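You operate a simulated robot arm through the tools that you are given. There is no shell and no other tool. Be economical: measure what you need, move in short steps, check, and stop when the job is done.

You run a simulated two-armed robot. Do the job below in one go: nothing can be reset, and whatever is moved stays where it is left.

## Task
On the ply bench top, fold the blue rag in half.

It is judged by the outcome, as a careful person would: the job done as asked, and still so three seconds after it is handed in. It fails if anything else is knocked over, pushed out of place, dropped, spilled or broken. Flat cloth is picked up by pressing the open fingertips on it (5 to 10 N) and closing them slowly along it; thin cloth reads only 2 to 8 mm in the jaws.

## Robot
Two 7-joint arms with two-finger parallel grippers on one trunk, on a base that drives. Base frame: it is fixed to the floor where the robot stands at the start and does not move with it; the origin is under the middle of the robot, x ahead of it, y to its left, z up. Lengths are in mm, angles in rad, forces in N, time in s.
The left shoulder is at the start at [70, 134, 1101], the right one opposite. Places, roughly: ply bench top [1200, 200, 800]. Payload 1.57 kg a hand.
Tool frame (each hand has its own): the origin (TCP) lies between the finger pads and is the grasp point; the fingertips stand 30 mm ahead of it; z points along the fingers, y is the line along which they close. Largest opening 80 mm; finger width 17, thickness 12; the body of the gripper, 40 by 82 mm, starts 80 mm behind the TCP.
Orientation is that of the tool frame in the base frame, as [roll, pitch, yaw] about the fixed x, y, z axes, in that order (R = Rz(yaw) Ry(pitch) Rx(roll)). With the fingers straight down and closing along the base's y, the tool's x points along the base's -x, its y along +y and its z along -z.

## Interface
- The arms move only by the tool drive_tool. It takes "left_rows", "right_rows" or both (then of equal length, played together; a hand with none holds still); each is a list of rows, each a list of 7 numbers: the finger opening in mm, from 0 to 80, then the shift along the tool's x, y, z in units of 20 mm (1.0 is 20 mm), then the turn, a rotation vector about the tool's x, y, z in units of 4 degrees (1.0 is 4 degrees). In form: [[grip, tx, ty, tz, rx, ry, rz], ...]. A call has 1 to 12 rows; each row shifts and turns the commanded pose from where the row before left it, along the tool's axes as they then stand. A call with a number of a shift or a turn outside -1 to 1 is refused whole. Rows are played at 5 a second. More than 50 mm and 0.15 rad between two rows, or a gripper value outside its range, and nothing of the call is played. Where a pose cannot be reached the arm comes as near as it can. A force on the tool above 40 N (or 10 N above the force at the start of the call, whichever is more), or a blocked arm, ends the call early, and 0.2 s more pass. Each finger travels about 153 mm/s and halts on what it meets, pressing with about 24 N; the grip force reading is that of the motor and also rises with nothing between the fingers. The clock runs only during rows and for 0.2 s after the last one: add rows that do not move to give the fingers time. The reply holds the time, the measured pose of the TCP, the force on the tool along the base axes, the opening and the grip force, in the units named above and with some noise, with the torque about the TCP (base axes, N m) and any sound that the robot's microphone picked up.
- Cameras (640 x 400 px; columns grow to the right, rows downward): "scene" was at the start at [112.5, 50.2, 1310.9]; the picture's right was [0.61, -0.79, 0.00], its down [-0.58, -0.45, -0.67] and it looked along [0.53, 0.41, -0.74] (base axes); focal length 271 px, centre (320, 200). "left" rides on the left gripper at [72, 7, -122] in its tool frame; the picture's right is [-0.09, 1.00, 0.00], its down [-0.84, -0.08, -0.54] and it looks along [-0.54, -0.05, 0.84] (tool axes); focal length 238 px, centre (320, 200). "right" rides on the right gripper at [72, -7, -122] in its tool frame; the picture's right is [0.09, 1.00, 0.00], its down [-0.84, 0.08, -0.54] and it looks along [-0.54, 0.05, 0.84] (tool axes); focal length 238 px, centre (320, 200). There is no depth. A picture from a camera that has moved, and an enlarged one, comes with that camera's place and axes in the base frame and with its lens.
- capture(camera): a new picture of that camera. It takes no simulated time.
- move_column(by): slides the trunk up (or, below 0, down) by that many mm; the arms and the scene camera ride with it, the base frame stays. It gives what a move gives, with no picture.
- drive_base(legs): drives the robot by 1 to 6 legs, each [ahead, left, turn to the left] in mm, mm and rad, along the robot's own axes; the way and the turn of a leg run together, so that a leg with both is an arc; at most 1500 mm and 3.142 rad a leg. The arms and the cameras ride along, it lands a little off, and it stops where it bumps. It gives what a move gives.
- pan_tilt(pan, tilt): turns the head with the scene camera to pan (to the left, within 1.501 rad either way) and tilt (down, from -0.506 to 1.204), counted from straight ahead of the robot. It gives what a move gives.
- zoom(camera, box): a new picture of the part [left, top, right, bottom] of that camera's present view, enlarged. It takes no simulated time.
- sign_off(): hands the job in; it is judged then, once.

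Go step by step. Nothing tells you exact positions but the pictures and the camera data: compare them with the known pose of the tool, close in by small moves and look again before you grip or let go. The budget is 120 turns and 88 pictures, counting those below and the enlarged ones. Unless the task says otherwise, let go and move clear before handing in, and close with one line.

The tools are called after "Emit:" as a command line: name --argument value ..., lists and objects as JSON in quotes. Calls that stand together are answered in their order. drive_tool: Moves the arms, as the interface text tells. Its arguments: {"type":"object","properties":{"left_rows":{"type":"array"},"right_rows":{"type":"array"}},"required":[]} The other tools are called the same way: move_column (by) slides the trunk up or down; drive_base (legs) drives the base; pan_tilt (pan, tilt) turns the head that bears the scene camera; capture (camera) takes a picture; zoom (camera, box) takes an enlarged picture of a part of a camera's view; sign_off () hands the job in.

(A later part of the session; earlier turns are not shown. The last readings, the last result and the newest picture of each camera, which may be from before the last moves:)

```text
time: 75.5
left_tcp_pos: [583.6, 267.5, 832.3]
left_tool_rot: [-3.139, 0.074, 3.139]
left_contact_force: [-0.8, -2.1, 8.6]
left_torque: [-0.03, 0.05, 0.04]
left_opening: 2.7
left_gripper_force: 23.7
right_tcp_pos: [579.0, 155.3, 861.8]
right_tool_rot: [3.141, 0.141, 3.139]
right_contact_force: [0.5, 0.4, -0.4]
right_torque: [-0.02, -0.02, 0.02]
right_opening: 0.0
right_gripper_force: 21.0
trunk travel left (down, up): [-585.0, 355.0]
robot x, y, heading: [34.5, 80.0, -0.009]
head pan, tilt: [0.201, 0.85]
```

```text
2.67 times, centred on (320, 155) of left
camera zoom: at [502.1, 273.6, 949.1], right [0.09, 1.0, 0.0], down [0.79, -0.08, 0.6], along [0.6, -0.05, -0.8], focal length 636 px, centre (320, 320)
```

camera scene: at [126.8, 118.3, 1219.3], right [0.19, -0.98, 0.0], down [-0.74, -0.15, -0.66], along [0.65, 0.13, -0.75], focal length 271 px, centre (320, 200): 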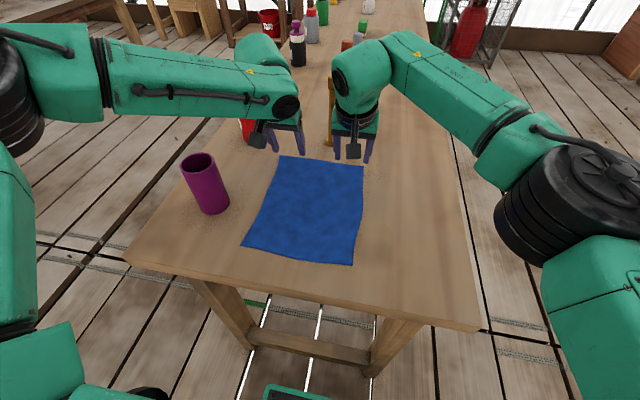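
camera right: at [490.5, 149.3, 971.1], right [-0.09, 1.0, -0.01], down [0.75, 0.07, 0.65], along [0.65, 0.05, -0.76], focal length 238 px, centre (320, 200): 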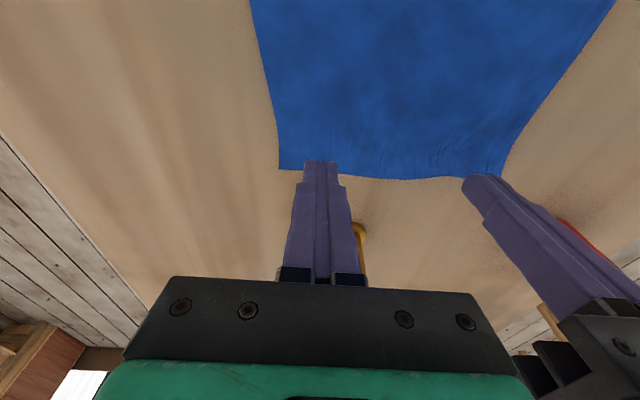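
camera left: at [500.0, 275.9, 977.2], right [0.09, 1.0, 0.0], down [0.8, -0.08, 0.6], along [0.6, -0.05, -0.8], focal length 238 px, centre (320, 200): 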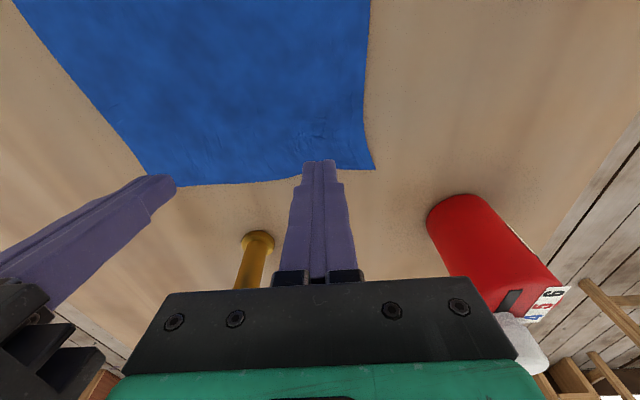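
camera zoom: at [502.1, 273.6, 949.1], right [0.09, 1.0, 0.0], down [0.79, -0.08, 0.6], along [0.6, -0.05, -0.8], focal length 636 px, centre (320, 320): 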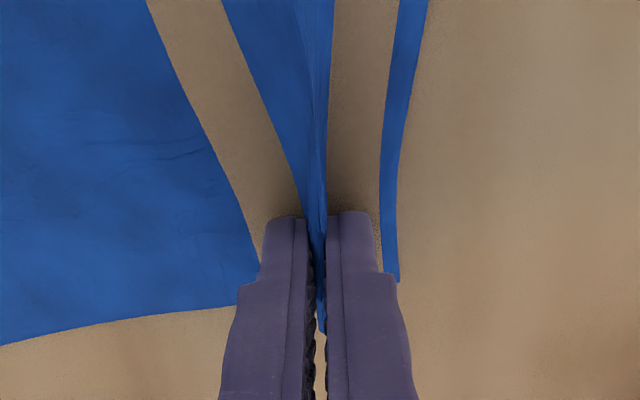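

The left hand now holds cloth (2.7 mm). I'll check the right corner before doing the same there.

Emit:
drive_tool --left_rows '[[0, 0, 0, -0.3, 0, 0, 0], [0, 0, 0, 0, 0, 0, 0]]'

Emit:
capture --camera "right"

```text
time: 76.1
left_tcp_pos: [582.9, 267.7, 837.5]
left_tool_rot: [-3.14, 0.073, 3.14]
left_contact_force: [0.2, -0.3, 0.0]
left_torque: [-0.01, 0.01, 0.0]
left_opening: 2.7
left_gripper_force: 24.1
right_tcp_pos: [579.6, 154.9, 861.5]
right_tool_rot: [3.14, 0.139, 3.138]
right_contact_force: [0.2, 0.0, -0.5]
right_torque: [0.01, 0.01, -0.01]
right_opening: 0.0
right_gripper_force: 21.5
trunk travel left (down, up): [-585.0, 355.0]
robot x, y, heading: [36.5, 79.9, 0.001]
head pan, tilt: [0.201, 0.85]
```

```text
38 pictures are left
camera right: at [490.4, 149.2, 971.2], right [-0.09, 1.0, -0.01], down [0.75, 0.07, 0.65], along [0.65, 0.05, -0.76], focal length 238 px, centre (320, 200)
```

right: 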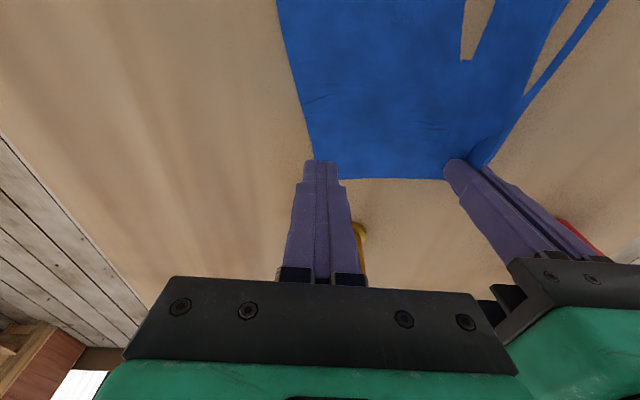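

The rag's far edge got drawn left, with its right corner now near y≈153, so the two hands can't both close along y. I'll turn the right hand 90° so it closes along x and takes its ridge near the right corner.

Emit:
drive_tool --right_rows '[[60, 0.5, -0.2, -0.5, 0, 1, 0], [60, 0.5, -0.2, -0.5, 0, 1, 0], [60, 0, 0, 0, 0, 0, -1], [60, 0, 0, 0, 0, 0, -1], [60, 0, 0, 0, 0, 0, -1], [60, 0, 0, 0, 0, 0, -1], [60, 0, 0, 0, 0, 0, -1], [60, 0, 0, 0, 0, 0, -1], [60, 0, 0, 0, 0, 0, -1], [60, 0, 0, 0, 0, 0, -1], [60, 0, 0, 0, 0, 0, -1], [60, 0, 0, 0, 0, 0, -1]]'

Emit:
drive_tool --right_rows '[[60, 0, 0, 0, 0, 0, -1], [60, 0, 0, 0, 0, 0, -1], [60, 0, 0, 0, 0, 0, -1], [60, 0, 0, 0, 0, 0, -1], [60, 0, 0, 0, 0, 0, -1], [60, 0, 0, 0, 0, 0, -1], [60, 0, 0, 0, 0, 0, -1], [60, 0, 0, 0, 0, 0, -1], [60, 0, 0, 0, 0, 0, -1], [60, 0, 0, 0, 0, 0, -1], [60, 0, 0, 0, 0, 0, -1], [60, 0, 0, 0, 0, 0, -1]]'

Emit:
capture --camera "right"

Emit:
zoom --camera "scene" --box '[200, 120, 440, 270]'

```text
time: 78.7
left_tcp_pos: [584.6, 268.5, 838.2]
left_tool_rot: [-3.138, 0.072, 3.138]
left_contact_force: [0.1, -0.7, -0.1]
left_torque: [0.01, 0.02, -0.01]
left_opening: 2.7
left_gripper_force: 24.0
right_tcp_pos: [543.0, 142.5, 868.9]
right_tool_rot: [3.14, 0.002, -2.588]
right_contact_force: [0.1, 0.1, -0.1]
right_torque: [-0.01, 0.05, -0.01]
right_opening: 60.0
right_gripper_force: 0.1
right hand out of reach, approached as far as the arm can: row 10, 11, 12
trunk travel left (down, up): [-585.0, 355.0]
robot x, y, heading: [36.3, 80.8, -0.003]
head pan, tilt: [0.201, 0.85]
```

```text
time: 81.3
left_tcp_pos: [583.5, 267.7, 836.8]
left_tool_rot: [-3.141, 0.074, 3.14]
left_contact_force: [-0.4, 0.5, -0.4]
left_torque: [0.01, 0.02, 0.03]
left_opening: 2.7
left_gripper_force: 23.8
right_tcp_pos: [527.2, 101.1, 849.4]
right_tool_rot: [3.14, 0.005, -2.471]
right_contact_force: [0.2, -0.4, 0.4]
right_torque: [-0.01, 0.04, -0.01]
right_opening: 59.8
right_gripper_force: 0.2
right hand out of reach, approached as far as the arm can: row 1, 2, 3, 4, 5, 6, 7, 8, 9, 10, 11, 12
trunk travel left (down, up): [-585.0, 355.0]
robot x, y, heading: [34.3, 84.4, -0.01]
head pan, tilt: [0.201, 0.85]
```

```text
37 pictures are left
camera right: at [473.9, 50.9, 970.2], right [-0.69, 0.72, 0.0], down [0.61, 0.58, 0.54], along [0.39, 0.38, -0.84], focal length 238 px, centre (320, 200)
```

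right: 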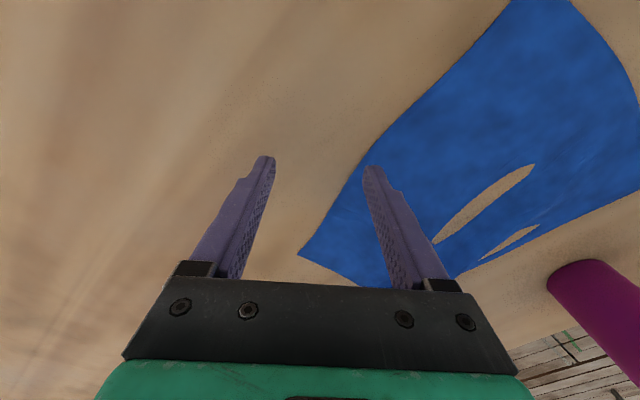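

```text
2.67 times, centred on (320, 195) of scene
camera zoom: at [162.0, 97.9, 1219.4], right [0.19, -0.98, 0.0], down [-0.74, -0.15, -0.66], along [0.65, 0.13, -0.75], focal length 722 px, centre (320, 213)
```

zoom: 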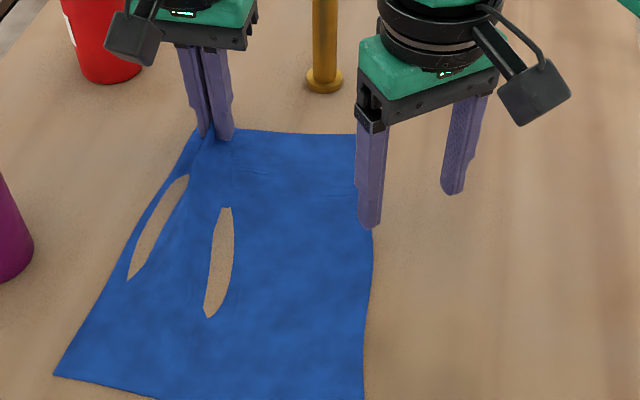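

The right wrist can only turn about 38°, and the left ridge took up too much of the edge. I'll release the left and regrip nearer its corner with a smaller 46 mm stroke, leaving room for the right hand. The right hand turns back meanwhile.

Emit:
drive_tool --left_rows '[[10, 0, 0, 0, 0, 0, 0], [30, 0, 0, 0, 0, 0, 0], [60, 0, 0, 0, 0, 0, 0], [60, 0, 0, -0.5, 0, 0, 0], [60, 0, 0, -1, 0, 0, 0], [60, 0, 0, 0, 0, 0, 0], [46, 0, 0, 0, 0, 0, 0], [46, 0, 0, 0, 0, 0, 0], [46, 0, 0, 0, 0, 0, 0], [46, 0, 0, 0, 0, 0, 0], [46, 0, 0, 0, 0, 0, 0]]' --right_rows '[[46, 0, 0, -0.5, 0, 0, 1], [46, 0, 0, -0.5, 0, 0, 1], [46, 0, 0, 0, 0, 0, 1], [46, 0, 0, 0, 0, 0, 1], [46, 0, 0, 0, 0, 0, 1], [46, 0, 0, 0, 0, 0, 1], [46, 0, 0, 0, 0, 0, 1], [46, 0, 0, 0, 0, 0, 1], [46, 0, 0, 0, 0, 0, 1], [46, 0, 0, 0, 0, 0, 0.6], [46, 0, 0, 0, 0, 0, 0]]'

Emit:
capture --camera "left"

Emit:
zoom --camera "scene" --box '[200, 120, 440, 270]'

```text
time: 83.7
left_tcp_pos: [581.8, 268.0, 867.5]
left_tool_rot: [-3.14, 0.073, 3.139]
left_contact_force: [0.0, 0.6, -0.3]
left_torque: [-0.02, -0.01, 0.0]
left_opening: 45.9
left_gripper_force: 0.0
right_tcp_pos: [525.9, 99.5, 869.4]
right_tool_rot: [3.138, 0.003, -3.141]
right_contact_force: [0.2, 0.1, -0.4]
right_torque: [0.0, 0.01, 0.01]
right_opening: 46.1
right_gripper_force: 0.1
trunk travel left (down, up): [-585.0, 355.0]
robot x, y, heading: [35.8, 82.9, -0.004]
head pan, tilt: [0.201, 0.85]
```

```text
35 pictures are left
camera left: at [500.2, 275.2, 984.5], right [0.09, 1.0, 0.0], down [0.8, -0.08, 0.6], along [0.6, -0.05, -0.8], focal length 238 px, centre (320, 200)
```

left: 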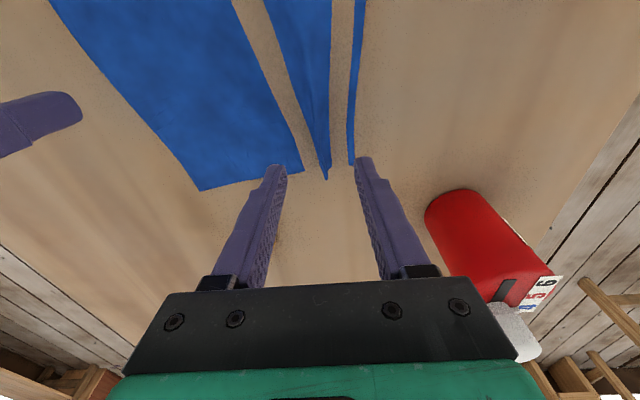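

```text
2.67 times, centred on (320, 195) of scene
camera zoom: at [162.1, 97.9, 1219.4], right [0.19, -0.98, 0.0], down [-0.74, -0.15, -0.66], along [0.65, 0.13, -0.75], focal length 722 px, centre (320, 213)
```

zoom: 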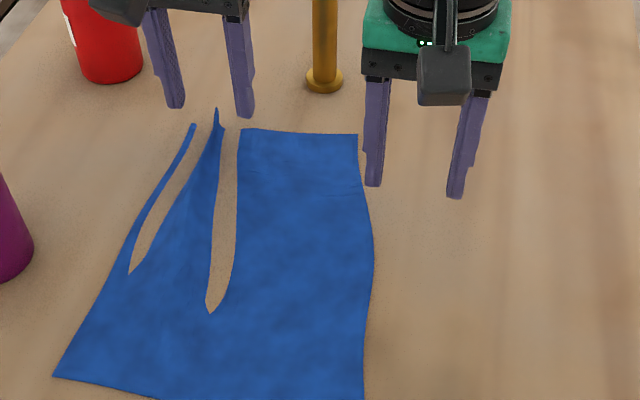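

The ridge stays standing, with troughs beside it. I'll pinch just its crest with the left hand (tips about 9 mm above the bench) and lift, which should pull the troughs out and leave more free edge for the right hand.

Emit:
drive_tool --left_rows '[[46, -0.1, 0.05, 0.7, 0, 0, 0], [46, 0, 0, 0.65, 0, 0, 0], [46, 0, 0, 0, 0, 0, 0], [36, 0, 0, 0, 0, 0, 0], [26, 0, 0, 0, 0, 0, 0], [16, 0, 0, 0, 0, 0, 0], [8, 0, 0, 0, 0, 0, 0], [0, 0, 0, 0, 0, 0, 0], [0, 0, 0, 0, 0, 0, 0]]'

Emit:
drive_tool --left_rows '[[0, 0, 0, -0.5, 0, 0, 0], [0, 0, 0, -0.5, 0, 0, 0], [0, 0, 0, -0.5, 0, 0, 0], [0, 0, 0, -0.5, 0, 0, 0], [0, 0, 0, -0.5, 0, 0, 0], [0, 0, 0, 0, 0, 0, 0]]'

Emit:
zoom --camera "scene" --box '[200, 120, 440, 270]'

```text
time: 85.7
left_tcp_pos: [585.8, 268.8, 841.7]
left_tool_rot: [-3.139, 0.076, 3.138]
left_contact_force: [0.5, 0.5, 0.2]
left_torque: [-0.03, -0.02, 0.0]
left_opening: 2.5
left_gripper_force: 23.6
right_tcp_pos: [526.0, 100.8, 870.2]
right_tool_rot: [3.14, 0.0, 3.141]
right_contact_force: [-0.7, -0.9, 1.0]
right_torque: [0.02, 0.02, 0.01]
right_opening: 46.1
right_gripper_force: 0.0
trunk travel left (down, up): [-585.0, 355.0]
robot x, y, heading: [37.0, 78.9, -0.005]
head pan, tilt: [0.201, 0.85]
```

```text
time: 87.1
left_tcp_pos: [581.2, 269.2, 889.6]
left_tool_rot: [-3.137, 0.074, 3.139]
left_contact_force: [-0.4, 0.1, 0.0]
left_torque: [-0.03, 0.0, -0.01]
left_opening: 2.7
left_gripper_force: 23.8
right_tcp_pos: [527.0, 99.5, 869.5]
right_tool_rot: [3.141, 0.001, -3.141]
right_contact_force: [-0.3, -0.1, 0.3]
right_torque: [0.01, 0.01, 0.02]
right_opening: 45.9
right_gripper_force: 0.2
trunk travel left (down, up): [-585.0, 355.0]
robot x, y, heading: [32.3, 80.0, -0.006]
head pan, tilt: [0.201, 0.85]
```

```text
2.67 times, centred on (320, 195) of scene
camera zoom: at [162.1, 97.9, 1219.4], right [0.19, -0.98, 0.0], down [-0.74, -0.15, -0.66], along [0.65, 0.13, -0.75], focal length 722 px, centre (320, 213)
```

zoom: 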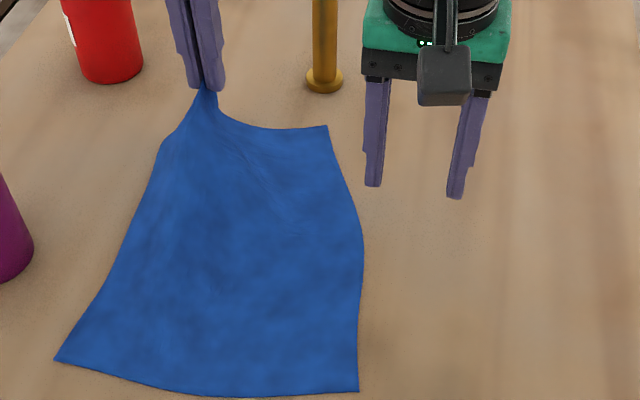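

The left hand now holds the edge properly and the cloth came up clean. The right corner has drifted to about (625, 186), so I'll lower the left hand while drawing it left and slightly back, to spread the far edge and give the right hand room.

Emit:
drive_tool --left_rows '[[0, 0.2, 0.6, 0.5, 0, 0, 0], [0, 0.2, 0.6, 0.5, 0, 0, 0], [0, 0.2, 0.6, 0.5, 0, 0, 0], [0, 0.4, 0.6, 0.5, 0, 0, 0], [0, 0.4, 0.6, 0.2, 0, 0, 0], [0, 0, 0, 0, 0, 0, 0]]'

Emit:
zoom --camera "scene" --box '[200, 120, 440, 270]'

```text
time: 88.5
left_tcp_pos: [555.6, 329.3, 845.5]
left_tool_rot: [-3.14, 0.072, 3.141]
left_contact_force: [-0.5, 0.0, 0.3]
left_torque: [0.02, 0.0, 0.03]
left_opening: 2.5
left_gripper_force: 23.8
right_tcp_pos: [526.2, 100.9, 869.3]
right_tool_rot: [3.139, 0.002, -3.14]
right_contact_force: [-0.2, 0.3, -0.3]
right_torque: [-0.01, 0.04, -0.02]
right_opening: 46.1
right_gripper_force: 0.1
trunk travel left (down, up): [-585.0, 355.0]
robot x, y, heading: [32.1, 83.5, -0.007]
head pan, tilt: [0.201, 0.85]
```

```text
2.67 times, centred on (320, 195) of scene
camera zoom: at [162.2, 97.6, 1219.4], right [0.19, -0.98, 0.0], down [-0.74, -0.15, -0.66], along [0.65, 0.13, -0.75], focal length 722 px, centre (320, 213)
```

zoom: 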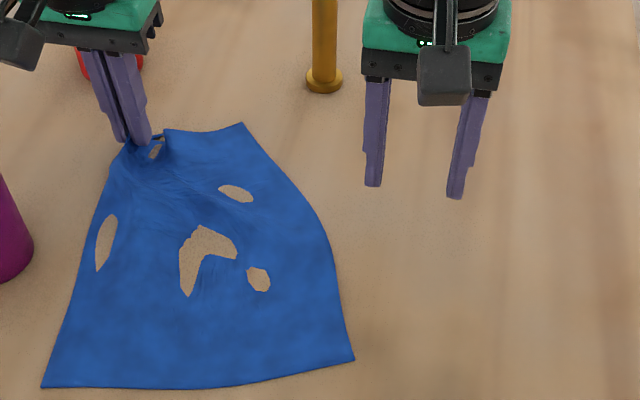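

Sliding the left hand simply drags the rag along. I'll lift the left hand back over its original spot so the cloth hangs clean, then use the right fingertip to draw the right corner back out.

Emit:
drive_tool --left_rows '[[0, 0, 0, -1, 0, 0, 0], [0, 0, 0, -1, 0, 0, 0], [0, 0, 0, -1, 0, 0, 0], [0, 0, -1, 0, 0, 0, 0], [0, -0.5, -1, 0, 0, 0, 0], [0, -0.5, -0.8, 0, 0, 0, 0], [0, 0, 0, 0, 0, 0, 0], [0, 0, 0, 1, 0, 0, 0], [0, 0, 0, 0.5, 0, 0, 0], [0, 0, 0, 0, 0, 0, 0]]' --right_rows '[[0, 0, 0, 0, 0, -1, 0], [0, 0, 0, 0, 0, -1, 0], [0, 0, 0, 0, 0, 0, 0], [0, 0, 0, 0, 0, 0, 0], [0, 0, 0, 0, 0, 0, 0], [0, 0, 0, 0, 0, 0, 0], [0, 0, 0, 0, 0, 0, 0], [0, 0, 0, 0, 0, 0, 0], [0, 0, 0, 0, 0, 0, 0], [0, 0, 0, 0, 0, 0, 0]]'

Emit:
zoom --camera "scene" --box '[200, 120, 440, 270]'

```text
time: 90.7
left_tcp_pos: [575.2, 273.1, 874.7]
left_tool_rot: [-3.141, 0.073, 3.139]
left_contact_force: [0.6, -1.4, 0.0]
left_torque: [0.02, -0.03, -0.02]
left_opening: 2.5
left_gripper_force: 23.4
right_tcp_pos: [526.9, 100.0, 869.2]
right_tool_rot: [3.139, 0.143, 3.141]
right_contact_force: [0.4, 0.2, -0.1]
right_torque: [-0.03, -0.03, -0.01]
right_opening: 0.1
right_gripper_force: 21.4
trunk travel left (down, up): [-585.0, 355.0]
robot x, y, heading: [30.3, 81.6, -0.002]
head pan, tilt: [0.201, 0.85]
```

```text
2.67 times, centred on (320, 195) of scene
camera zoom: at [161.9, 97.8, 1219.4], right [0.19, -0.98, 0.0], down [-0.74, -0.15, -0.66], along [0.65, 0.13, -0.75], focal length 722 px, centre (320, 213)
```

zoom: 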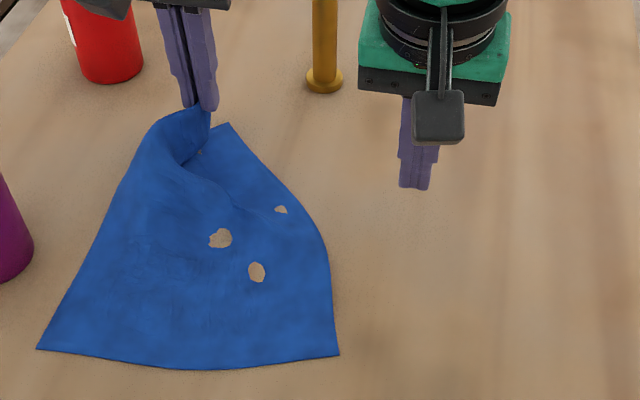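

The right corner is tucked behind the left hand. I'll press the closed right fingertips on the right half of the rag and drag it out to the right and slightly away.

Emit:
drive_tool --right_rows '[[0, 0.17, 0.95, 0, 0, 0, 0], [0, 0.17, 0.95, 0, 0, 0, 0], [0, 0.17, 0.95, 0, 0, 0, 0], [0, 0.17, 0.95, 0, 0, 0, 0], [0, 0.17, 0.95, 0, 0, 0, 0], [0, 0.08, 0, 0.6, 0, 0, 0], [0, 0.08, 0, 0.6, 0, 0, 0], [0, 0.08, 0, 0.57, 0, 0, 0], [0, 0, 0, 0, 0, 0, 0], [0, 0, 0, 0, 0, 0, 0], [0, 0, 0, 0, 0, 0, 0]]'

Emit:
drive_tool --right_rows '[[0, 0, 0, 0.04, 0, 0, 0], [0, -0.15, -0.5, 0.02, 0, 0, 0], [0, -0.15, -0.5, 0.02, 0, 0, 0], [0, -0.15, -0.5, 0.02, 0, 0, 0], [0, -0.15, -0.5, 0.02, 0, 0, 0], [0, -0.15, -0.5, 0.02, 0, 0, 0], [0, -0.15, -0.5, 0.02, 0, 0, 0], [0, -0.15, -0.5, 0.02, 0, 0, 0], [0, -0.15, -0.5, 0.02, 0, 0, 0], [0, 0, 0, 0, 0, 0, 0]]'

Emit:
zoom --camera "scene" --box '[200, 120, 440, 270]'

```text
time: 93.1
left_tcp_pos: [572.5, 273.9, 877.0]
left_tool_rot: [-3.141, 0.073, 3.136]
left_contact_force: [-0.4, 0.1, -0.1]
left_torque: [0.04, 0.0, -0.02]
left_opening: 2.4
left_gripper_force: 23.6
right_tcp_pos: [507.7, 195.4, 832.5]
right_tool_rot: [3.139, 0.145, -3.14]
right_contact_force: [-1.6, 2.4, 15.6]
right_torque: [0.06, 0.1, 0.02]
right_opening: 0.1
right_gripper_force: 21.1
trunk travel left (down, up): [-585.0, 355.0]
robot x, y, heading: [36.4, 83.0, -0.003]
head pan, tilt: [0.201, 0.85]
```

```text
time: 95.3
left_tcp_pos: [573.1, 273.0, 876.6]
left_tool_rot: [-3.138, 0.075, 3.14]
left_contact_force: [0.1, -1.9, -1.1]
left_torque: [-0.07, 0.01, 0.04]
left_opening: 2.7
left_gripper_force: 24.3
right_tcp_pos: [532.5, 114.7, 832.2]
right_tool_rot: [3.14, 0.144, 3.14]
right_contact_force: [0.5, 4.8, 14.1]
right_torque: [0.14, 0.02, -0.03]
right_opening: 0.0
right_gripper_force: 21.7
trunk travel left (down, up): [-585.0, 355.0]
robot x, y, heading: [37.1, 78.6, -0.007]
head pan, tilt: [0.201, 0.85]
```

```text
2.67 times, centred on (320, 195) of scene
camera zoom: at [159.8, 98.6, 1219.7], right [0.19, -0.98, 0.0], down [-0.74, -0.15, -0.66], along [0.65, 0.13, -0.75], focal length 722 px, centre (320, 213)
```

zoom: 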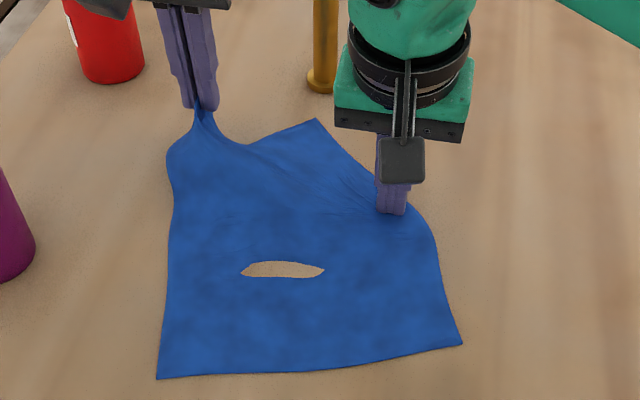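

Dragging with the fingertip works very well; the right half came out flat and smooth. I'll move the left hand 25 mm left, then repeat the drag nearer the right corner.

Emit:
drive_tool --left_rows '[[0, 0, 0.6, 0, 0, 0, 0], [0, 0, 0.65, 0, 0, 0, 0], [0, 0, 0, 0, 0, 0, 0], [0, 0, 0, 0, 0, 0, 0], [0, 0, 0, 0, 0, 0, 0], [0, 0, 0, 0, 0, 0, 0], [0, 0, 0, 0, 0, 0, 0], [0, 0, 0, 0, 0, 0, 0], [0, 0, 0, 0, 0, 0, 0], [0, 0, 0, 0, 0, 0, 0], [0, 0, 0, 0, 0, 0, 0]]' --right_rows '[[0, -0.1, 0, -0.7, 0, 0, 0], [0, -0.1, 0, -0.3, 0, 0, 0], [0, -0.6, 0.85, 0.08, 0, 0, 0], [0, -0.6, 0.85, 0.08, 0, 0, 0], [0, -0.6, 0.85, 0.08, 0, 0, 0], [0, -0.6, 0.85, 0.08, 0, 0, 0], [0, 0.1, 0, 0.5, 0, 0, 0], [0, 0.05, 0, 0.33, 0, 0, 0], [0, 0, 0, 0, 0, 0, 0], [0, 0, 0, 0, 0, 0, 0], [0, 0, 0, 0, 0, 0, 0]]'

Emit:
zoom --camera "scene" --box '[200, 120, 440, 270]'

```text
time: 97.7
left_tcp_pos: [574.6, 299.1, 876.0]
left_tool_rot: [-3.142, 0.075, 3.141]
left_contact_force: [-0.9, -0.2, 0.0]
left_torque: [0.0, 0.0, 0.02]
left_opening: 2.4
left_gripper_force: 23.7
right_tcp_pos: [580.8, 179.5, 833.8]
right_tool_rot: [3.14, 0.142, -3.141]
right_contact_force: [0.3, -0.5, -0.1]
right_torque: [0.0, 0.02, -0.02]
right_opening: 0.0
right_gripper_force: 20.7
right hand out of reach, approached as far as the arm can: row 6
trunk travel left (down, up): [-585.0, 355.0]
robot x, y, heading: [35.0, 80.5, -0.001]
head pan, tilt: [0.201, 0.85]
```

```text
2.67 times, centred on (320, 195) of scene
camera zoom: at [162.0, 98.0, 1219.4], right [0.19, -0.98, 0.0], down [-0.74, -0.15, -0.66], along [0.65, 0.13, -0.75], focal length 722 px, centre (320, 213)
```

zoom: 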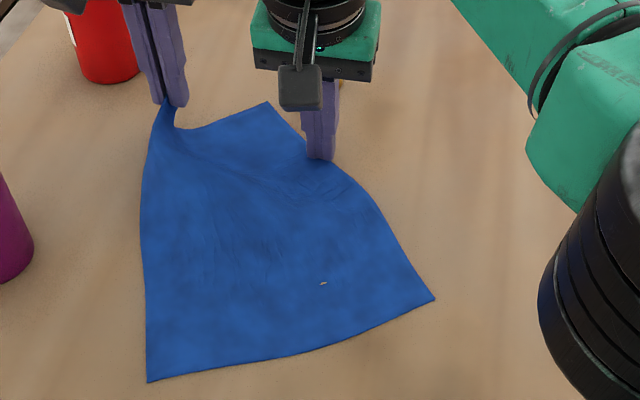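

The rag turned a bit with that move. I'll press here and drag right and slightly back to bring the far-right corner round.

Emit:
drive_tool --right_rows '[[0, 0.3, 0.4, 0, 0, 0, 0], [0, 0, 0, 0.2, 0, 0, 0], [0, 0, 0, 0, 0, 0, 0], [0, 0, 0, 0, 0, 0, 0], [0, 0.1, -0.6, 0.01, 0, 0, 0], [0, 0.1, -0.6, 0.01, 0, 0, 0], [0, 0.1, -0.6, 0.01, 0, 0, 0], [0, 0.1, -0.6, 0.01, 0, 0, 0], [0, 0.1, -0.6, 0.01, 0, 0, 0], [0, 0.1, -0.6, 0.01, 0, 0, 0], [0, 0.1, -0.6, 0.01, 0, 0, 0], [0, 0, 0, 0, 0, 0, 0]]'

Emit:
zoom --camera "scene" --box '[200, 120, 440, 270]'

```text
time: 99.4
left_tcp_pos: [573.5, 297.3, 877.6]
left_tool_rot: [-3.138, 0.075, 3.138]
left_contact_force: [0.6, -0.2, -0.6]
left_torque: [-0.03, 0.02, 0.02]
left_opening: 2.8
left_gripper_force: 24.3
right_tcp_pos: [564.7, 153.1, 831.4]
right_tool_rot: [3.127, 0.149, -3.138]
right_contact_force: [-3.1, 3.0, 17.5]
right_torque: [0.05, 0.17, 0.01]
right_opening: 0.0
right_gripper_force: 21.8
trunk travel left (down, up): [-585.0, 355.0]
robot x, y, heading: [35.8, 81.3, -0.004]
head pan, tilt: [0.201, 0.85]
stopped in row 8 (right hand): the force on the tool passed its limit (the readings are from after the stop); the commanded pose is now the measured one
```

```text
2.67 times, centred on (320, 195) of scene
camera zoom: at [159.8, 96.9, 1219.3], right [0.2, -0.98, 0.0], down [-0.74, -0.15, -0.66], along [0.65, 0.13, -0.75], focal length 722 px, centre (320, 213)
```

zoom: 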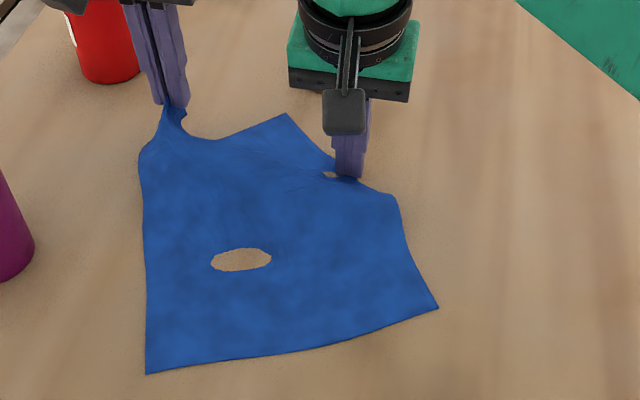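

Good progress, and the right corner is at about (632, 222). I'll repeat the drag from a point further in, pressing more lightly.

Emit:
drive_tool --right_rows '[[0, 0, 0, -0.6, 0, 0, 0], [0, -0.3, 0.7, 0, 0, 0, 0], [0, -0.25, 0.7, 0.07, 0, 0, 0], [0, 0, 0.7, 0, 0, 0, 0], [0, 0.06, 0, 0.57, 0, 0, 0], [0, 0, 0, 0, 0, 0, 0], [0, 0, 0, 0, 0, 0, 0]]'

Emit:
drive_tool --right_rows '[[0, 0, 0, 0, 0, 0, 0], [0, 0, -0.5, 0, 0, 0, 0], [0, 0, -0.5, 0, 0, 0, 0], [0, 0, -0.5, 0, 0, 0, 0], [0, 0, -0.5, 0, 0, 0, 0], [0, 0, -0.5, 0, 0, 0, 0], [0, 0, -0.5, 0, 0, 0, 0], [0, 0, -0.5, 0, 0, 0, 0], [0, 0, -0.5, 0, 0, 0, 0], [0, 0, -0.5, 0, 0, 0, 0], [0, 0, 0, 0, 0, 0, 0]]'

Emit:
zoom --camera "scene" --box '[200, 120, 440, 270]'

```text
time: 101.0
left_tcp_pos: [572.7, 298.4, 877.5]
left_tool_rot: [-3.138, 0.074, 3.138]
left_contact_force: [-0.3, 0.1, -0.3]
left_torque: [-0.01, -0.03, 0.0]
left_opening: 2.6
left_gripper_force: 23.8
right_tcp_pos: [571.7, 191.2, 831.5]
right_tool_rot: [3.131, 0.15, -3.14]
right_contact_force: [2.9, 1.3, 16.4]
right_torque: [0.05, -0.03, 0.02]
right_opening: 0.0
right_gripper_force: 21.6
right hand out of reach, approached as far as the arm can: row 4
trunk travel left (down, up): [-585.0, 355.0]
robot x, y, heading: [34.5, 81.0, -0.004]
head pan, tilt: [0.201, 0.85]
```

```text
time: 103.4
left_tcp_pos: [573.0, 301.0, 876.8]
left_tool_rot: [-3.137, 0.074, 3.14]
left_contact_force: [-0.5, -0.3, -0.6]
left_torque: [0.03, 0.02, 0.01]
left_opening: 2.4
left_gripper_force: 24.1
right_tcp_pos: [570.5, 102.0, 831.2]
right_tool_rot: [3.135, 0.146, -3.139]
right_contact_force: [-1.4, 11.5, 14.3]
right_torque: [0.31, 0.08, -0.02]
right_opening: 0.0
right_gripper_force: 21.7
trunk travel left (down, up): [-585.0, 355.0]
robot x, y, heading: [35.2, 80.7, -0.007]
head pan, tilt: [0.201, 0.85]
```

```text
2.67 times, centred on (320, 195) of scene
camera zoom: at [159.1, 99.9, 1219.6], right [0.2, -0.98, 0.0], down [-0.74, -0.15, -0.66], along [0.65, 0.13, -0.75], focal length 722 px, centre (320, 213)
```

zoom: 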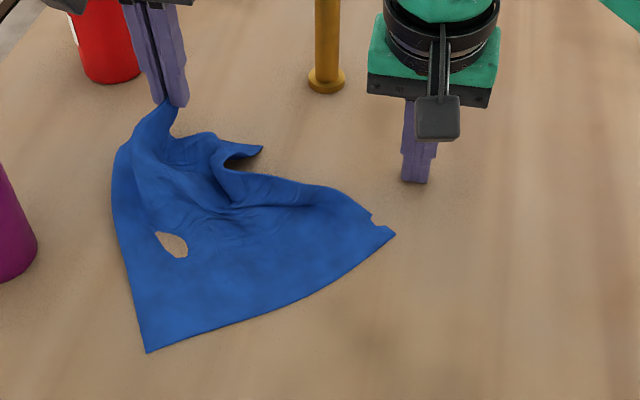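

The cloth slipped off the fingertip and bunched up near the left hand. I'll straighten it by pressing near its near-right corner at about (513, 112) and drawing that corner toward me, with the left hand as anchor.

Emit:
drive_tool --right_rows '[[0, -0.14, 0, -0.99, 0, 0, 0], [0, 0.85, 0.28, -0.12, 0, 0, 0], [0, 0.85, 0.28, -0.12, 0, 0, 0], [0, 0.85, 0.28, -0.12, 0, 0, 0], [0, 0.85, 0.28, -0.12, 0, 0, 0], [0, 0.07, 0, 0.5, 0, 0, 0], [0, 0.07, 0, 0.52, 0, 0, 0], [0, 0, 0, 0, 0, 0, 0], [0, 0, 0, 0, 0, 0, 0]]'

Emit:
drive_tool --right_rows '[[0, 0, 0, 0, 0, 0, 0], [0, 0.6, -0.16, -0.085, 0, 0, 0], [0, 0.6, -0.16, -0.085, 0, 0, 0], [0, 0.6, -0.16, -0.085, 0, 0, 0], [0, 0.6, -0.16, -0.085, 0, 0, 0], [0, 0.6, -0.16, -0.085, 0, 0, 0], [0, 0.6, -0.16, -0.085, 0, 0, 0], [0, 0.6, -0.16, -0.085, 0, 0, 0], [0, 0.6, -0.16, -0.085, 0, 0, 0], [0, 0, 0, 0, 0, 0, 0]]'

Emit:
zoom --camera "scene" --box '[180, 120, 460, 295]'

```text
time: 105.4
left_tcp_pos: [573.7, 298.1, 877.6]
left_tool_rot: [-3.138, 0.075, 3.138]
left_contact_force: [-0.3, -0.9, 0.2]
left_torque: [0.0, 0.03, 0.02]
left_opening: 2.3
left_gripper_force: 23.8
right_tcp_pos: [505.4, 122.3, 832.4]
right_tool_rot: [3.127, 0.152, 3.141]
right_contact_force: [6.9, -0.2, 23.7]
right_torque: [-0.03, -0.08, 0.01]
right_opening: 0.1
right_gripper_force: 21.0
trunk travel left (down, up): [-585.0, 355.0]
robot x, y, heading: [33.6, 79.9, -0.006]
head pan, tilt: [0.201, 0.85]
```

```text
time: 106.8
left_tcp_pos: [573.5, 298.6, 876.4]
left_tool_rot: [-3.14, 0.076, 3.137]
left_contact_force: [0.2, 0.3, -0.8]
left_torque: [0.0, -0.01, 0.0]
left_opening: 2.7
left_gripper_force: 23.2
right_tcp_pos: [447.7, 109.3, 832.8]
right_tool_rot: [3.126, 0.151, -3.14]
right_contact_force: [-3.7, -0.1, 13.2]
right_torque: [-0.05, 0.15, -0.03]
right_opening: 0.0
right_gripper_force: 21.2
trunk travel left (down, up): [-585.0, 355.0]
robot x, y, heading: [35.0, 80.4, -0.002]
head pan, tilt: [0.201, 0.85]
stopped in row 7 (right hand): the force on the tool passed its limit (the readings are from after the stop); the commanded pose is now the measured one
```

```text
2.29 times, centred on (320, 208) of scene
camera zoom: at [160.3, 97.6, 1219.1], right [0.2, -0.98, 0.0], down [-0.74, -0.15, -0.66], along [0.65, 0.13, -0.75], focal length 619 px, centre (320, 183)
```

zoom: 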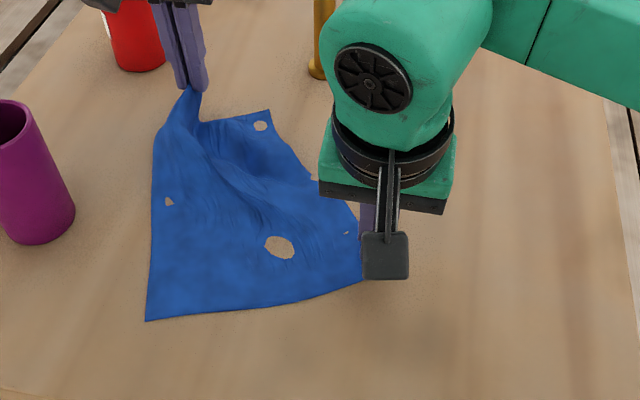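

The rag is flatter again, with a ridge along the diagonal. I'll lay the left pinch down and release it, then smooth the rag with pressed fingertips. After that I can pinch two spots on the longer left edge, where the hands won't crowd each other.

Emit:
drive_tool --left_rows '[[0, -0.2, 0, 0.8, 0, 0, 0], [0, -0.2, 0.1, 0.8, 0, 0, 0], [0, 0, 0, 0.4, 0, 0, 0], [0, 0, 0, 0, 0, 0, 0], [15, 0, 0, 0, 0, 0, 0], [40, 0, 0, 0, 0, 0, 0], [40, 0, 0, -1, 0, 0, 0], [40, 0, 0, -1, 0, 0, 0], [0, 1, 0, -0.5, 0, 0, 0], [0, 1, 0, 0, 0, 0, 0], [0, 1, 0, 0, 0, 0, 0], [0, 1, 0, 0, 0, 0, 0]]' --right_rows '[[0, 0, 0, 0, 0, 0, 0], [0, 0, 0, 0, 0, 0, 0], [0, 0, 0, 0, 0, 0, 0], [0, 0, 0, 0, 0, 0, 0], [0, 0, 0, 0, 0, 0, 0], [0, 0, 0, 0, 0, 0, 0], [0, 0, 0, 0, 0, 0, 0], [0, 0, 0, 0, 0, 0, 0], [0, -0.1, 0, -0.7, 0, 0, 0], [0, -0.1, 0, -0.7, 0, 0, 0], [0, 0, -0.8, -0.3, 0, 0, 0], [0, 0, -0.8, 0, 0, 0, 0]]'

Emit:
zoom --camera "scene" --box '[180, 120, 460, 295]'

```text
time: 109.4
left_tcp_pos: [501.1, 300.1, 880.5]
left_tool_rot: [-3.138, 0.072, 3.138]
left_contact_force: [-0.6, 0.2, 0.9]
left_torque: [0.04, -0.01, 0.02]
left_opening: 0.1
left_gripper_force: 20.8
right_tcp_pos: [447.3, 74.4, 866.0]
right_tool_rot: [3.13, 0.151, -3.141]
right_contact_force: [-0.8, -0.2, -0.1]
right_torque: [0.02, 0.0, 0.0]
right_opening: 0.0
right_gripper_force: 21.5
trunk travel left (down, up): [-585.0, 355.0]
robot x, y, heading: [35.5, 81.8, -0.008]
head pan, tilt: [0.201, 0.85]
```

```text
2.29 times, centred on (320, 208) of scene
camera zoom: at [160.8, 97.9, 1219.5], right [0.2, -0.98, 0.0], down [-0.74, -0.15, -0.66], along [0.65, 0.13, -0.75], focal length 619 px, centre (320, 183)
```

zoom: 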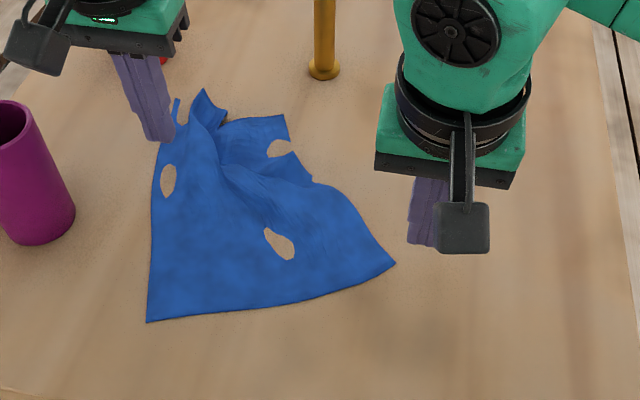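

The pinch is released. Next, the left fingertip anchors near the far-left corner (≈(600, 330)) while the right fingertip goes near the far-right corner (≈(607, 222)) to stretch the far edge out.

Emit:
drive_tool --left_rows '[[0, -0.82, 0.18, 0.06, 0, 0, 0], [0, -0.82, 0.18, 0.06, 0, 0, 0], [0, -0.82, 0.18, 0.06, 0, 0, 0], [0, -0.82, 0.18, 0.06, 0, 0, 0], [0, -0.82, 0.18, 0.06, 0, 0, 0], [0, 0, 0, 0, 0, 0, 0], [0, 0.04, 0, 0.61, 0, 0, 0], [0, 0.04, 0, 0.61, 0, 0, 0], [0, 0.04, 0, 0.61, 0, 0, 0], [0, 0.04, 0, 0.57, 0, 0, 0], [0, 0, 0, 0, 0, 0, 0], [0, 0, 0, 0, 0, 0, 0]]' --right_rows '[[0, 0, 0, 0, 0, -1, 0], [0, -0.93, 0.99, 0.21, 0, 0, 0], [0, -0.93, 0.99, 0.21, 0, 0, 0], [0, -0.93, 0.99, 0.21, 0, 0, 0], [0, -0.93, 0.99, 0.21, 0, 0, 0], [0, -0.93, 0.99, 0.21, 0, 0, 0], [0, -0.93, 0.99, 0.21, 0, 0, 0], [0, -0.93, 0.99, 0.21, 0, 0, 0], [0, 0.18, 0, 0.8, 0, 0, 0], [0, 0.18, 0, 0.79, 0, 0, 0], [0, 0, 0, 0, 0, 0, 0], [0, 0, 0, 0, 0, 0, 0]]'

```text
time: 112.0
left_tcp_pos: [584.5, 319.7, 831.8]
left_tool_rot: [-3.138, 0.073, 3.139]
left_contact_force: [0.2, -0.4, 3.1]
left_torque: [0.03, 0.03, 0.0]
left_opening: 0.0
left_gripper_force: 21.7
right_tcp_pos: [575.0, 206.3, 832.5]
right_tool_rot: [3.127, 0.221, 3.138]
right_contact_force: [0.2, -0.4, 0.3]
right_torque: [0.01, -0.03, 0.01]
right_opening: 0.1
right_gripper_force: 21.3
right hand out of reach, approached as far as the arm can: row 8
trunk travel left (down, up): [-585.0, 355.0]
robot x, y, heading: [34.2, 85.5, -0.003]
head pan, tilt: [0.201, 0.85]
```

Emit:
drive_tool --left_rows '[[0, 0, 0, 0.08, 0, 0, 0], [0, 0, 0, 0, 0, 0, 0], [0, 0, 0, 0, 0, 0, 0], [0, 0, 0, 0, 0, 0, 0], [0, 0, 0, 0, 0, 0, 0], [0, 0, 0, 0, 0, 0, 0], [0, 0, 0, 0, 0, 0, 0], [0, 0, 0, 0, 0, 0, 0], [0, 0, 0, 0, 0, 0, 0], [0, 0, 0, 0, 0, 0, 0], [0, 0, 0, 0, 0, 0, 0]]' --right_rows '[[0, 0.02, 0, 0.12, 0, 0, 0], [0, 0, 0, 0, 0, 0, 0], [0, 0, -0.5, 0, 0, 0, 0], [0, 0, -0.5, 0, 0, 0, 0], [0, 0, -0.5, 0, 0, 0, 0], [0, 0, -0.5, 0, 0, 0, 0], [0, 0, -0.5, 0, 0, 0, 0], [0, 0, -0.5, 0, 0, 0, 0], [0, 0, -0.5, 0, 0, 0, 0], [0, 0, 0, 0, 0, 0, 0], [0, 0, 0, 0, 0, 0, 0]]'

Emit:
zoom --camera "scene" --box '[180, 120, 460, 295]'

```text
time: 114.4
left_tcp_pos: [581.9, 319.2, 833.7]
left_tool_rot: [-3.137, 0.077, 3.138]
left_contact_force: [0.0, 0.6, 0.7]
left_torque: [0.01, -0.02, -0.01]
left_opening: 0.0
left_gripper_force: 21.3
right_tcp_pos: [571.1, 137.9, 831.9]
right_tool_rot: [3.127, 0.226, -3.141]
right_contact_force: [-0.3, 7.1, 30.7]
right_torque: [0.27, 0.04, 0.0]
right_opening: 0.0
right_gripper_force: 21.6
trunk travel left (down, up): [-585.0, 355.0]
robot x, y, heading: [39.4, 79.2, -0.006]
head pan, tilt: [0.201, 0.85]
```

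```text
2.29 times, centred on (320, 208) of scene
camera zoom: at [156.9, 99.1, 1220.0], right [0.2, -0.98, 0.0], down [-0.73, -0.15, -0.66], along [0.65, 0.13, -0.75], focal length 619 px, centre (320, 183)
```

zoom: 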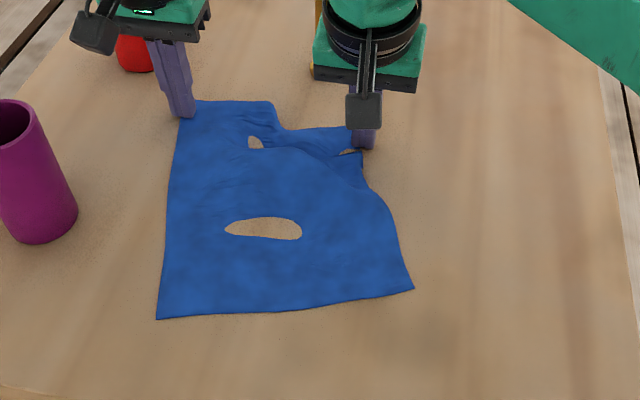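

Now the rag is nearly rectangular again, with far corners at about (598, 323) and (599, 149) and near corners at (362, 266) and (427, 78). Next I'll draw the near-right corner toward me with the left fingertip anchoring the far-left one.

Emit:
drive_tool --left_rows '[[0, 0, 0, 0, 0, 0, 0], [0, 0, 0, 0, 0, 0, 0], [0, 0, 0, 0, 0, 0, 0], [0, 0, 0, 0, 0, 0, 0], [0, 0, 0, 0, 0, 0, 0], [0, 0, 0, 0, 0, 0, 0], [0, 0, 0, 0, 0, 0, 0], [0, 0, 0, 0, 0, 0, 0], [0, 0, -0.2, 0, 0, 0, 0], [0, 0, 0, 0.1, 0, 0, 0], [0, 0, 0, 0, 0, 0, 0], [0, 0, 0, 0, 0, 0, 0]]' --right_rows '[[0, -0.22, 0, -0.97, 0, 0, 0], [0, 0.96, -0.31, -0.219, 0, 0, 0], [0, 0.96, -0.31, -0.219, 0, 0, 0], [0, 0.96, -0.31, -0.219, 0, 0, 0], [0, 0.96, -0.31, -0.219, 0, 0, 0], [0, 0.96, -0.31, -0.219, 0, 0, 0], [0, 0.96, -0.31, -0.219, 0, 0, 0], [0, 0.96, -0.31, -0.219, 0, 0, 0], [0, 0.11, 0, 0.47, 0, 0, 0], [0, 0.11, 0, 0.47, 0, 0, 0], [0, 0, 0, 0, 0, 0, 0], [0, 0, 0, 0, 0, 0, 0]]'

```text
time: 117.0
left_tcp_pos: [580.9, 313.9, 831.9]
left_tool_rot: [-3.138, 0.081, 3.139]
left_contact_force: [4.0, 6.0, 29.5]
left_torque: [0.18, 0.04, -0.06]
left_opening: 0.1
left_gripper_force: 21.1
right_tcp_pos: [433.9, 93.2, 833.5]
right_tool_rot: [3.126, 0.226, -3.141]
right_contact_force: [1.8, 2.1, 9.0]
right_torque: [0.01, -0.05, 0.0]
right_opening: 0.1
right_gripper_force: 21.0
trunk travel left (down, up): [-585.0, 355.0]
robot x, y, heading: [36.3, 83.8, -0.006]
head pan, tilt: [0.201, 0.85]
```

Emit:
drive_tool --left_rows '[[0, 0, 0, -0.05, 0, 0, 0], [0, 0, 0, 0, 0, 0, 0], [0, 0, 0, 0, 0, 0, 0], [0, 0, 0, 0, 0, 0, 0], [0, 0, 0, 0, 0, 0, 0], [0, 0, 0, 0, 0, 0, 0], [0, 0, 0, 0, 0, 0, 0], [0, 0, 0, 0, 0, 0, 0], [0, 0, 0, 0, 0, 0, 0]]' --right_rows '[[0, 0, 0, 0.03, 0, 0, 0], [0, 0, 0, 0, 0, 0, 0], [0, 0.536, 0, -0.122, 0, 0, 0], [0, 0.536, 0, -0.122, 0, 0, 0], [0, 0.536, 0, -0.122, 0, 0, 0], [0, 0.536, 0, -0.122, 0, 0, 0], [0, 0.536, 0, -0.122, 0, 0, 0], [0, 0, 0, 0, 0, 0, 0], [0, 0, 0, 0, 0, 0, 0]]'

Emit:
zoom --camera "scene" --box '[180, 120, 460, 295]'

```text
time: 119.0
left_tcp_pos: [582.3, 314.6, 833.3]
left_tool_rot: [-3.139, 0.076, 3.136]
left_contact_force: [1.3, 1.4, 17.5]
left_torque: [0.04, 0.05, -0.03]
left_opening: 0.2
left_gripper_force: 21.0
right_tcp_pos: [378.8, 93.3, 832.6]
right_tool_rot: [3.127, 0.224, 3.141]
right_contact_force: [9.1, 0.7, 34.9]
right_torque: [-0.07, -0.24, 0.03]
right_opening: 0.1
right_gripper_force: 21.7
trunk travel left (down, up): [-585.0, 355.0]
robot x, y, heading: [36.7, 78.8, -0.003]
head pan, tilt: [0.201, 0.85]
```

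```text
2.29 times, centred on (320, 208) of scene
camera zoom: at [157.5, 97.1, 1220.0], right [0.2, -0.98, 0.0], down [-0.73, -0.15, -0.66], along [0.65, 0.13, -0.75], focal length 619 px, centre (320, 183)
```

zoom: 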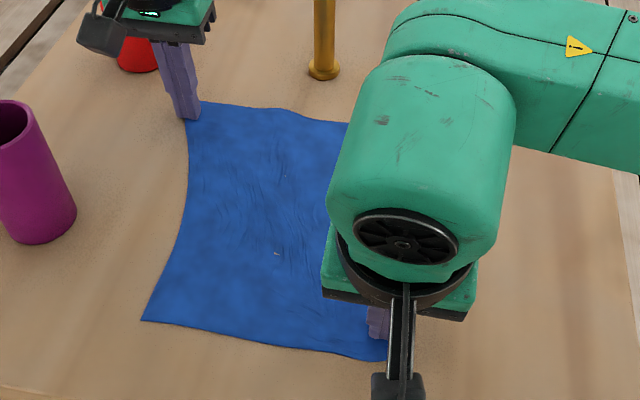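

The rag is flat and nearly rectangular again. With both fingertips still down, I'll slide the whole rag about 22 mm toward me so the far edge is easier to reach, then lift off and look.

Emit:
drive_tool --left_rows '[[0, 0, 0, -0.02, 0, 0, 0], [0, 0, 0, 0, 0, 0, 0], [0, 0.37, 0, -0.03, 0, 0, 0], [0, 0.37, 0, -0.03, 0, 0, 0], [0, 0.37, 0, -0.03, 0, 0, 0], [0, 0, 0, 0, 0, 0, 0], [0, 0, 0, -0.9, 0, 0, 0], [0, 0, 0, -0.9, 0, 0, 0], [60, 0, -0.5, 0, 0, 0, 0], [60, 0, -0.5, 0, 0, 0, 0], [60, 0, -0.5, 0, 0, 0, 0]]' --right_rows '[[0, 0, 0, -0.06, 0, 0, 0], [0, 0, 0, 0, 0, 0, 0], [0, 0.36, 0, -0.08, 0, 0, 0], [0, 0.36, 0, -0.08, 0, 0, 0], [0, 0.36, 0, -0.08, 0, 0, 0], [0, 0, 0, 0, 0, 0, 0], [0, -0.2, -0.2, -0.9, 0, 0, 0], [0, -0.2, -0.5, -0.9, 0, 0, 0], [0, -0.9, -0.5, 0.2, 0, 0, 0], [0, -0.9, 0, 0.2, 0, 0, 0], [0, -0.9, 0, 0.2, 0, 0, 0]]'

Emit:
drive_tool --right_rows '[[0, -0.95, 0, 0.21, 0, 0, 0], [0, -0.95, 0, 0.21, 0, 0, 0], [0, -0.95, 0, 0.21, 0, 0, 0], [0, -0.95, 0, 0.21, 0, 0, 0], [0, 0, 0, 0, 0, 0, 0]]'

Emit:
zoom --camera "scene" --box '[180, 120, 460, 295]'

```text
time: 121.4
left_tcp_pos: [559.7, 284.0, 866.7]
left_tool_rot: [-3.135, 0.071, 3.14]
left_contact_force: [-0.5, -0.2, 0.7]
left_torque: [0.04, 0.02, 0.03]
left_opening: 59.9
left_gripper_force: 0.0
right_tcp_pos: [416.0, 67.4, 867.2]
right_tool_rot: [3.129, 0.218, -3.14]
right_contact_force: [1.0, 1.0, -0.1]
right_torque: [-0.03, 0.02, -0.04]
right_opening: 0.1
right_gripper_force: 21.4
trunk travel left (down, up): [-585.0, 355.0]
robot x, y, heading: [34.7, 82.9, -0.005]
head pan, tilt: [0.201, 0.85]
```

```text
time: 122.6
left_tcp_pos: [559.4, 284.8, 866.6]
left_tool_rot: [-3.135, 0.073, 3.138]
left_contact_force: [-0.7, 0.0, 0.4]
left_torque: [-0.04, -0.01, -0.01]
left_opening: 59.8
left_gripper_force: 0.0
right_tcp_pos: [493.3, 68.5, 866.5]
right_tool_rot: [3.129, 0.22, -3.139]
right_contact_force: [0.2, -0.1, -0.7]
right_torque: [0.04, -0.03, 0.01]
right_opening: 0.0
right_gripper_force: 21.8
trunk travel left (down, up): [-585.0, 355.0]
robot x, y, heading: [35.5, 85.1, -0.004]
head pan, tilt: [0.201, 0.85]
```

```text
2.29 times, centred on (320, 208) of scene
camera zoom: at [161.7, 98.0, 1219.4], right [0.2, -0.98, 0.0], down [-0.74, -0.15, -0.66], along [0.65, 0.13, -0.75], focal length 619 px, centre (320, 183)
```

zoom: 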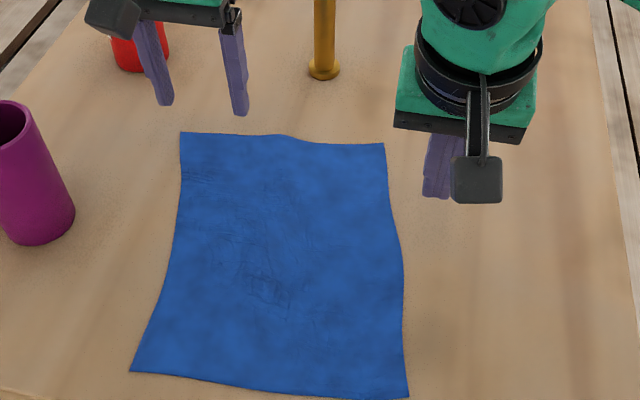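

The rag is flat as new, with corners around FL (563, 316), FR (588, 121), NL (322, 266) and NR (343, 72). I'll start the left pinch at the far-left corner with a 50 mm stroke.

Emit:
drive_tool --left_rows '[[50, 0.03, -0.4, 0.5, 0, 0, 0], [50, 0.03, 0, 0.5, 0, 0, 0], [50, 0.03, 0, 0.5, 0, 0, 0], [50, 0, 0, 0.22, 0, 0, 0], [50, 0, 0, 0, 0, 0, 0], [50, 0, 0, 0, 0, 0, 0], [50, 0, 0, 0, 0, 0, 0]]'

```text
time: 124.2
left_tcp_pos: [559.8, 276.3, 832.6]
left_tool_rot: [-3.136, 0.074, 3.137]
left_contact_force: [-0.2, 0.1, -0.7]
left_torque: [0.0, -0.01, -0.02]
left_opening: 50.1
left_gripper_force: 0.0
right_tcp_pos: [493.2, 67.5, 866.5]
right_tool_rot: [3.128, 0.22, -3.141]
right_contact_force: [-0.6, 0.1, -0.7]
right_torque: [-0.01, 0.0, -0.04]
right_opening: 0.0
right_gripper_force: 21.5
trunk travel left (down, up): [-585.0, 355.0]
robot x, y, heading: [35.8, 79.9, -0.005]
head pan, tilt: [0.201, 0.85]
```

Emit:
drive_tool --left_rows '[[50, 0, 0, 0.09, 0, 0, 0], [50, 0, 0, 0, 0, 0, 0], [50, 0, 0, 0, 0, 0, 0]]'

```text
time: 125.0
left_tcp_pos: [561.0, 275.3, 832.0]
left_tool_rot: [-3.136, 0.075, 3.138]
left_contact_force: [0.9, 0.9, 6.6]
left_torque: [0.15, -0.01, -0.01]
left_opening: 50.2
left_gripper_force: 0.1
right_tcp_pos: [492.5, 68.0, 867.0]
right_tool_rot: [3.127, 0.22, -3.141]
right_contact_force: [-0.1, 0.3, 0.1]
right_torque: [-0.01, -0.03, -0.01]
right_opening: 0.1
right_gripper_force: 21.3
trunk travel left (down, up): [-585.0, 355.0]
robot x, y, heading: [35.0, 79.4, -0.006]
head pan, tilt: [0.201, 0.85]
```

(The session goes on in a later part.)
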